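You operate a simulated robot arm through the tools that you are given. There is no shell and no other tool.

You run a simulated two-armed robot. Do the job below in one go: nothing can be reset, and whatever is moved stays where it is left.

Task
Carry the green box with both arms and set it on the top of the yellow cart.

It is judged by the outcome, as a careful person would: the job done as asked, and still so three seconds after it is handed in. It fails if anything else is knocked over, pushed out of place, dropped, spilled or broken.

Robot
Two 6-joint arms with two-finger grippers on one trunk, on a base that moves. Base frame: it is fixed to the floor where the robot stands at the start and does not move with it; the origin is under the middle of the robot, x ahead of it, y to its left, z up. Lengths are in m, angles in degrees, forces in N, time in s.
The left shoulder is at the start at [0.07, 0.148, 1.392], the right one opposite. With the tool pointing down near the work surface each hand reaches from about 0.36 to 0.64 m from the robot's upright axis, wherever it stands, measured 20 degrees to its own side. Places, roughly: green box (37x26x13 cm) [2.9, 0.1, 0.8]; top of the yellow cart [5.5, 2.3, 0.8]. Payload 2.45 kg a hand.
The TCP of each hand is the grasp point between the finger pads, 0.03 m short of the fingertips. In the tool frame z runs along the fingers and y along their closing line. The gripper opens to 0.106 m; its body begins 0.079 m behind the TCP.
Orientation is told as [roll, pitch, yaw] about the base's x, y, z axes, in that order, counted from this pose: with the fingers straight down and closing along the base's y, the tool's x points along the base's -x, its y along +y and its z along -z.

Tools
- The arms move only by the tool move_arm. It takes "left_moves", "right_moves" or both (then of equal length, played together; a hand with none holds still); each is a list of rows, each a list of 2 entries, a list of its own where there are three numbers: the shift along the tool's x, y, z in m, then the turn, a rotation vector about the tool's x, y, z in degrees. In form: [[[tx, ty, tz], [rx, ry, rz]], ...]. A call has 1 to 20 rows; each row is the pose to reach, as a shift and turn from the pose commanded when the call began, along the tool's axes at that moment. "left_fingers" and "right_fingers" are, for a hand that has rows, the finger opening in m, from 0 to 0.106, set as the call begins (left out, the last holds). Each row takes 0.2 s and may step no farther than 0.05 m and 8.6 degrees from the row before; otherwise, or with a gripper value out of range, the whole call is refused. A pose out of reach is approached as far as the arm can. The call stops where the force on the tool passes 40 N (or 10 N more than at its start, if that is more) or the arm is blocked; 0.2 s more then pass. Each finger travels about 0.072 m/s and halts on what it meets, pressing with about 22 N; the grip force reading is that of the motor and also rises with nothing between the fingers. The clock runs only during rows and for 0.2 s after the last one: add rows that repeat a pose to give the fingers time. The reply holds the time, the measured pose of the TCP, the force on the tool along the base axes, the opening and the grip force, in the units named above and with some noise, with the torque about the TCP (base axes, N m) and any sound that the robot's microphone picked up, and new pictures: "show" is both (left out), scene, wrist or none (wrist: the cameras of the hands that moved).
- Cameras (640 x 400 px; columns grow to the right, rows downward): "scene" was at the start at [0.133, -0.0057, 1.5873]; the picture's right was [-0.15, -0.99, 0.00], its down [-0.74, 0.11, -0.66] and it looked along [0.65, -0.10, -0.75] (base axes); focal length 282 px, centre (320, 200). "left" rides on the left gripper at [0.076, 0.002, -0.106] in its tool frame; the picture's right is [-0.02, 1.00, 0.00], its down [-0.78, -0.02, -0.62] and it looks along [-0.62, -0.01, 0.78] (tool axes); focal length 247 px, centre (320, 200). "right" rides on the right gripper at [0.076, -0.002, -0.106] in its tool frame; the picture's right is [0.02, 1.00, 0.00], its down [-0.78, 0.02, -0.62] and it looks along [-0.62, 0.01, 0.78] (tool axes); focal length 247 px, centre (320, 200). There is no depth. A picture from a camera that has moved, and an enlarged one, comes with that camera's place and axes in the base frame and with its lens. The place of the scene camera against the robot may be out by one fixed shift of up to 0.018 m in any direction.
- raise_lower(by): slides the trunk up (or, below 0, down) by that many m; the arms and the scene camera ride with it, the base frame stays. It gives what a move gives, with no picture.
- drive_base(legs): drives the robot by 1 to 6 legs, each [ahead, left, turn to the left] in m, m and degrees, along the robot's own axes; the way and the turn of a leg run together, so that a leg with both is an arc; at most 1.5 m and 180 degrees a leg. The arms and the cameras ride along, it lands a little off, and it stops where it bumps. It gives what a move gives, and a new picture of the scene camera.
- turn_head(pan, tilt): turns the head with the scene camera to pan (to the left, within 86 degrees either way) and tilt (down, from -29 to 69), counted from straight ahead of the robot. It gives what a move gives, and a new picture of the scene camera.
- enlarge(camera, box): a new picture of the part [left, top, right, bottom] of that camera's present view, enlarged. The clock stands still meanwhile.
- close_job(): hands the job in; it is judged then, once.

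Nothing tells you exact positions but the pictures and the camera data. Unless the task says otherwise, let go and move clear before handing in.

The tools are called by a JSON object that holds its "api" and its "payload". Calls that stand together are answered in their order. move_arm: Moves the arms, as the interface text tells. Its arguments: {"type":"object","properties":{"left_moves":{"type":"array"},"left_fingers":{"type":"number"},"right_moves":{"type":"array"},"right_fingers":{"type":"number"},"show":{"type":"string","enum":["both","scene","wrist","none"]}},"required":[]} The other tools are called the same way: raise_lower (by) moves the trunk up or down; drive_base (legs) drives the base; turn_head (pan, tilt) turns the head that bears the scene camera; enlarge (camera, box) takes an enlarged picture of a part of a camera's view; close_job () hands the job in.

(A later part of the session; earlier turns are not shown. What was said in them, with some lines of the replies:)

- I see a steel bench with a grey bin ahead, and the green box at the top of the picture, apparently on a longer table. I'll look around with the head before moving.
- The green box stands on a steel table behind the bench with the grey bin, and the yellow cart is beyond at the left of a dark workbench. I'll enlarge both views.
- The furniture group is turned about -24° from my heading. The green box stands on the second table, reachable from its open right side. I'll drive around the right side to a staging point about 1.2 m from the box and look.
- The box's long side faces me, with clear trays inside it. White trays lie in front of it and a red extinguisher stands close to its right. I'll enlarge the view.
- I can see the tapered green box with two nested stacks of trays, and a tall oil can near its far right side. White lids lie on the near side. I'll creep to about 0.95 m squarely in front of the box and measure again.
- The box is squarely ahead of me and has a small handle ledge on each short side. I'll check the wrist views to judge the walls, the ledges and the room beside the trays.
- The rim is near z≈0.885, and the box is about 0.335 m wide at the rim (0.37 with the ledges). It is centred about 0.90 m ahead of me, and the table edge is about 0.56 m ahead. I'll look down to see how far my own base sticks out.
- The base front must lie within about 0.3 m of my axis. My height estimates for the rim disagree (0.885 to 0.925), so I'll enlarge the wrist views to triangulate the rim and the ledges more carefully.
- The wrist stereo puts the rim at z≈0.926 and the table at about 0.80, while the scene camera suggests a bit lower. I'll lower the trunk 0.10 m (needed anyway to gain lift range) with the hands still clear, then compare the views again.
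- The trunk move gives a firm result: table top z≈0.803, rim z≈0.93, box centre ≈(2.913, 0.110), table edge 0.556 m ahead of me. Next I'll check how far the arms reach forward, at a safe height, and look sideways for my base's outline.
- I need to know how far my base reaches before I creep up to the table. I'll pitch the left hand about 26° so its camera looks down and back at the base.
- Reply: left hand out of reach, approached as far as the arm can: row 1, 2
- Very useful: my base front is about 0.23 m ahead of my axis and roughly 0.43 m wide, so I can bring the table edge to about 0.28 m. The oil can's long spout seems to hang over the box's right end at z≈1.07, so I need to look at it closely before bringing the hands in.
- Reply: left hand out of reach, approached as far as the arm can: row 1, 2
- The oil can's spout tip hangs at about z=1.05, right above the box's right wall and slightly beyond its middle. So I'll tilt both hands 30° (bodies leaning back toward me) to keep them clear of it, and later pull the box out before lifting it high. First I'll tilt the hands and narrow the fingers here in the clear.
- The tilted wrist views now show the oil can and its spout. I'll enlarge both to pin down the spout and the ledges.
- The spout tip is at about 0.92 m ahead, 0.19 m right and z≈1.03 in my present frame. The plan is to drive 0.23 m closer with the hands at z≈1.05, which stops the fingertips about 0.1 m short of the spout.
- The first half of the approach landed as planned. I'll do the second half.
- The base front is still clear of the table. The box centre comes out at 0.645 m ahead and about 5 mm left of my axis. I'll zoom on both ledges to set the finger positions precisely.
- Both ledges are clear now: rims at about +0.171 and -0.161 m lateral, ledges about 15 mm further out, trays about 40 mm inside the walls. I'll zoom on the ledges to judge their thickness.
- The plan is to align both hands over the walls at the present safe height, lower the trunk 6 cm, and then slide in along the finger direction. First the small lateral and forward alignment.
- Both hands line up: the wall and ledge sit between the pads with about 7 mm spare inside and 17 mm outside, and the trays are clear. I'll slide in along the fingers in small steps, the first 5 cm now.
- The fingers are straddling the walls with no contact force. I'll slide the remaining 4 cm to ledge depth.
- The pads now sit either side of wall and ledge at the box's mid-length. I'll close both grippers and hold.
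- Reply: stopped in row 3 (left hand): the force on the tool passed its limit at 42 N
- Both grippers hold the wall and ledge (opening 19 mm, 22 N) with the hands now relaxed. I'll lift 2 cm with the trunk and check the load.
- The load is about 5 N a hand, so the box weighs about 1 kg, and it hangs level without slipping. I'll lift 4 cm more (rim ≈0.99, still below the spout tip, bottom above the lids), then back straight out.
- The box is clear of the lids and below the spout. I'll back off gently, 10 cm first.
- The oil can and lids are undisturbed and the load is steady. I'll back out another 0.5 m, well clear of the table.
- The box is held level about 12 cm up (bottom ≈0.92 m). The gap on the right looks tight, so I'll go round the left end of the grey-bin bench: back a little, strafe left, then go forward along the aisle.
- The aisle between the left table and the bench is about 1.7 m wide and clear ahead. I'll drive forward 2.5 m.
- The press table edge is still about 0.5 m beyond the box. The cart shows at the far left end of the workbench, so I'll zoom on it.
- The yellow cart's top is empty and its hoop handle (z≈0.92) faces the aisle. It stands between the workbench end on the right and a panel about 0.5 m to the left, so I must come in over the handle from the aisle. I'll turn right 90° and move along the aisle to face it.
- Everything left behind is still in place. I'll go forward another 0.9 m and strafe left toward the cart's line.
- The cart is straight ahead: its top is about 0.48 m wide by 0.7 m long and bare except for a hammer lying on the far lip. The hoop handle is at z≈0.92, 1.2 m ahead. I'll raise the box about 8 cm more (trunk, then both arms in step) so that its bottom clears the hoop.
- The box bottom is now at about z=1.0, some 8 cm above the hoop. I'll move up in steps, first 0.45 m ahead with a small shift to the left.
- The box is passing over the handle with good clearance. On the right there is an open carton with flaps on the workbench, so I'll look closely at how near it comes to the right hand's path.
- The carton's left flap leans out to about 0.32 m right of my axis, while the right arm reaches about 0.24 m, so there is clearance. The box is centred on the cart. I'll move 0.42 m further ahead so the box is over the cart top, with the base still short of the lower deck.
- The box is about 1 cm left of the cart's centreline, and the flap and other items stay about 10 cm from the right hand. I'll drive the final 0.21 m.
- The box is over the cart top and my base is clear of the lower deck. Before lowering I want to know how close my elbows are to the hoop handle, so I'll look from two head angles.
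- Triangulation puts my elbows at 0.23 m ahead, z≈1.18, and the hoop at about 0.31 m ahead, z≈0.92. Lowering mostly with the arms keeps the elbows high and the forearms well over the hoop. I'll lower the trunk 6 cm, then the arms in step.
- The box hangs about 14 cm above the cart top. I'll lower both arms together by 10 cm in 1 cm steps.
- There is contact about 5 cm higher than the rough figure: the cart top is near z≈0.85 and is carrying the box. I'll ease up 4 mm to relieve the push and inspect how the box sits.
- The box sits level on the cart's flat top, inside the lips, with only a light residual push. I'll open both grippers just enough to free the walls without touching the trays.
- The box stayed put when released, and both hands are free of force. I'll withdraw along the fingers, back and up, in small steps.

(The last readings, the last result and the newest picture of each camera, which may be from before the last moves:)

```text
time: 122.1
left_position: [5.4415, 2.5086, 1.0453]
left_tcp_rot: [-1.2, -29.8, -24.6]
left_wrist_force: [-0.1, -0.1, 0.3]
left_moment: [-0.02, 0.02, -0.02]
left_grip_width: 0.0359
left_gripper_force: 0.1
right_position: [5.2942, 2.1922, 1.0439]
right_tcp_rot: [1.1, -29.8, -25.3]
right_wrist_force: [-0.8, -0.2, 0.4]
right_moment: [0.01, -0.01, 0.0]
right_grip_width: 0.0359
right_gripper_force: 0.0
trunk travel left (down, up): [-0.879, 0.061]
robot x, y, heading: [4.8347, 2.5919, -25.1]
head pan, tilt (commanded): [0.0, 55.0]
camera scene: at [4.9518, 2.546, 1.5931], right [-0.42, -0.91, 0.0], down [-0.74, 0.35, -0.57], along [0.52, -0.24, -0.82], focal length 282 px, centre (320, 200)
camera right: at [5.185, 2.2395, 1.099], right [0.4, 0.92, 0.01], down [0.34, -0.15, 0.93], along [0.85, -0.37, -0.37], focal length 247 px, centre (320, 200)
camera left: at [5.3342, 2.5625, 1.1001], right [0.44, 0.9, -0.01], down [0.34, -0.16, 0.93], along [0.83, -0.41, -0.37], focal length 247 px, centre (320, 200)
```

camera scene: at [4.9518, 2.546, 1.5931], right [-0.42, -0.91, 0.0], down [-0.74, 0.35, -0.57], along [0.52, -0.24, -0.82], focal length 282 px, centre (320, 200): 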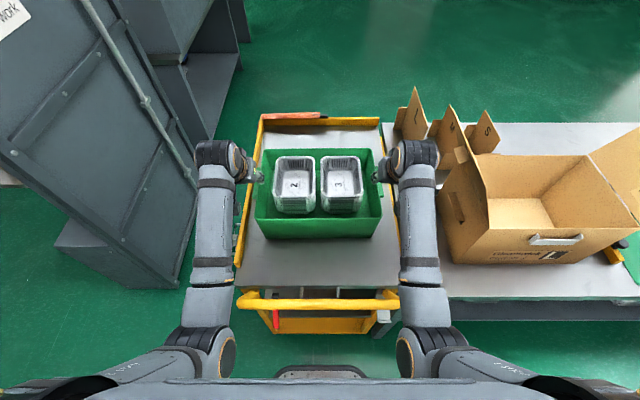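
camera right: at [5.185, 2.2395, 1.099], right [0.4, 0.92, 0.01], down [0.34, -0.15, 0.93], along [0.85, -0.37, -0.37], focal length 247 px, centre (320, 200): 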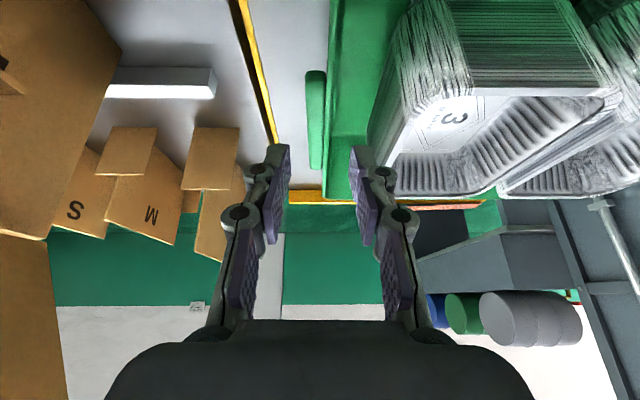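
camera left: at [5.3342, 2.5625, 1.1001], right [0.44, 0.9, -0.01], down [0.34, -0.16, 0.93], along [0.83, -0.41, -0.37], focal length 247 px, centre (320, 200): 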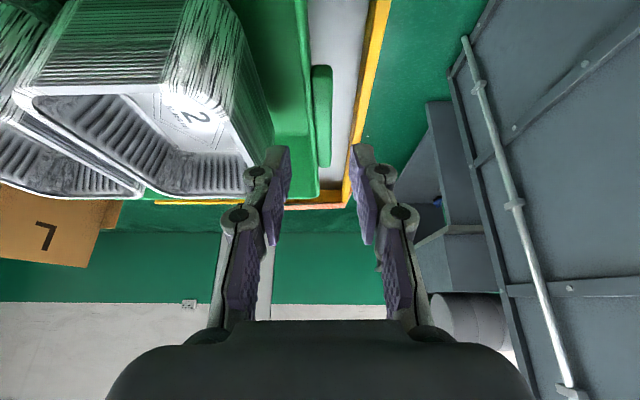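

The hands are free above the box, which hasn't moved. I'll raise the trunk 6 cm and back straight away from the cart.

{"api": "raise_lower", "payload": {"by": 0.06}}

{"api": "drive_base", "payload": {"legs": [[-0.35, 0, 0], [-0.35, 0, 0]]}}

{"api": "turn_head", "payload": {"pan": 0, "tilt": 30}}

{"api": "enlarge", "payload": {"camera": "scene", "box": [220, 90, 440, 260]}}

```text
time: 123.1
left_position: [5.4434, 2.5091, 1.1041]
left_tcp_rot: [-1.2, -29.8, -24.5]
left_wrist_force: [0.7, -0.1, 0.0]
left_moment: [-0.04, 0.01, 0.0]
left_grip_width: 0.0361
left_gripper_force: 0.1
right_position: [5.2936, 2.1915, 1.1053]
right_tcp_rot: [1.2, -29.8, -25.4]
right_wrist_force: [-0.3, 0.5, 0.2]
right_moment: [0.02, 0.0, 0.02]
right_grip_width: 0.0361
right_gripper_force: 0.2
trunk travel left (down, up): [-0.939, 0.001]
robot x, y, heading: [4.8346, 2.5893, -25.0]
head pan, tilt (commanded): [0.0, 55.0]
```

```text
time: 127.2
left_position: [4.8047, 2.8049, 1.1031]
left_tcp_rot: [-1.3, -29.7, -24.4]
left_wrist_force: [-0.6, -1.0, -0.3]
left_moment: [0.01, -0.01, 0.02]
left_grip_width: 0.036
left_gripper_force: 0.1
right_position: [4.658, 2.4886, 1.103]
right_tcp_rot: [1.2, -29.6, -25.1]
right_wrist_force: [0.8, 1.0, 0.6]
right_moment: [0.01, 0.04, 0.03]
right_grip_width: 0.0361
right_gripper_force: 0.1
trunk travel left (down, up): [-0.939, 0.001]
robot x, y, heading: [4.1968, 2.8894, -25.0]
head pan, tilt (commanded): [0.0, 55.0]
camera scene: at [4.3154, 2.8411, 1.6528], right [-0.42, -0.91, 0.0], down [-0.74, 0.34, -0.57], along [0.52, -0.24, -0.82], focal length 282 px, centre (320, 200)
```

scene: 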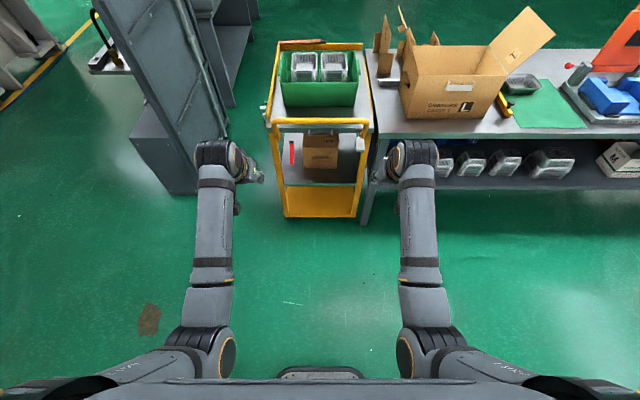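

```text
time: 128.1
left_position: [4.8031, 2.8073, 1.1051]
left_tcp_rot: [-1.3, -29.9, -24.4]
left_wrist_force: [0.7, -0.1, 0.0]
left_moment: [0.03, -0.02, 0.02]
left_grip_width: 0.0361
left_gripper_force: 0.1
right_position: [4.6552, 2.4899, 1.1056]
right_tcp_rot: [1.1, -29.8, -25.2]
right_wrist_force: [0.3, 0.0, -1.0]
right_moment: [-0.01, 0.01, -0.02]
right_grip_width: 0.0364
right_gripper_force: 0.1
trunk travel left (down, up): [-0.939, 0.001]
robot x, y, heading: [4.2013, 2.89, -25.0]
head pan, tilt (commanded): [0.0, 30.0]
camera scene: at [4.3283, 2.8352, 1.6892], right [-0.42, -0.91, 0.0], down [-0.45, 0.21, -0.87], along [0.79, -0.36, -0.5], focal length 282 px, centre (320, 200)
```

scene: 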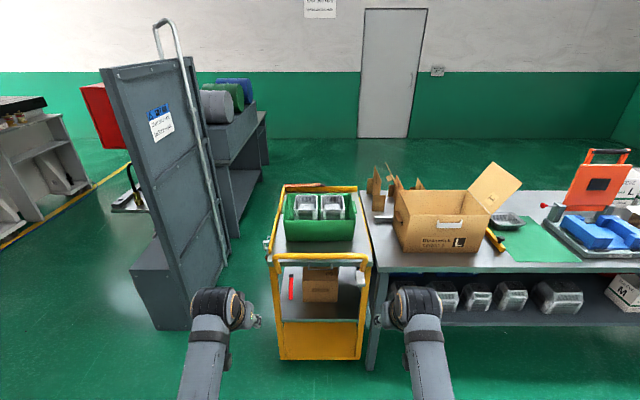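

```text
2.35 times, centred on (330, 175) of scene
camera zoom: at [4.3283, 2.8352, 1.6892], right [-0.42, -0.91, 0.0], down [-0.45, 0.21, -0.87], along [0.79, -0.36, -0.5], focal length 662 px, centre (296, 259)
```

zoom: 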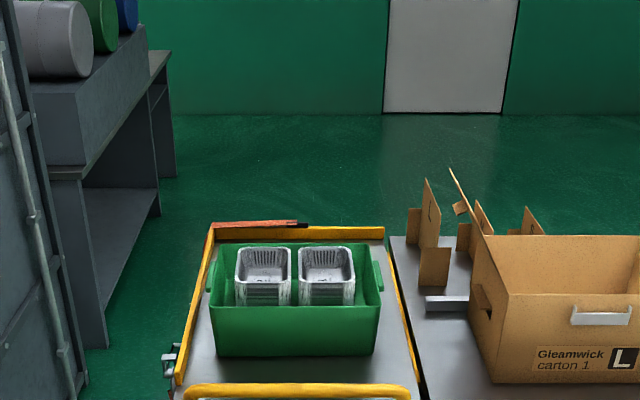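

The green box stands level on the yellow cart's top, inside the lips, with its trays in place. The hammer, carton and handle tools are undisturbed, and the robot is well clear, so I'm handing in the job.

{"api": "close_job", "payload": {}}

```text
The job is handed in.
```

The green box is on top of the yellow cart. It sits level inside the cart's lips, with its stacks of trays still in it. I carried it with both arms, let go, backed the robot about 0.7 m away, and handed the job in.

Nothing else looked knocked or moved. The white lids stayed in place, and so did the oil can whose spout hung over the box's right end. In the last view, the hammer on the cart's far lip, the tools on its handle and the open carton on the workbench were also undisturbed.

The cart top turned out to be at about z = 0.85, roughly 5 cm higher than the rough figure. The box therefore touched down early, with about 30 N pressing on the hands. I eased off before opening the grippers, and the box did not shift when released.
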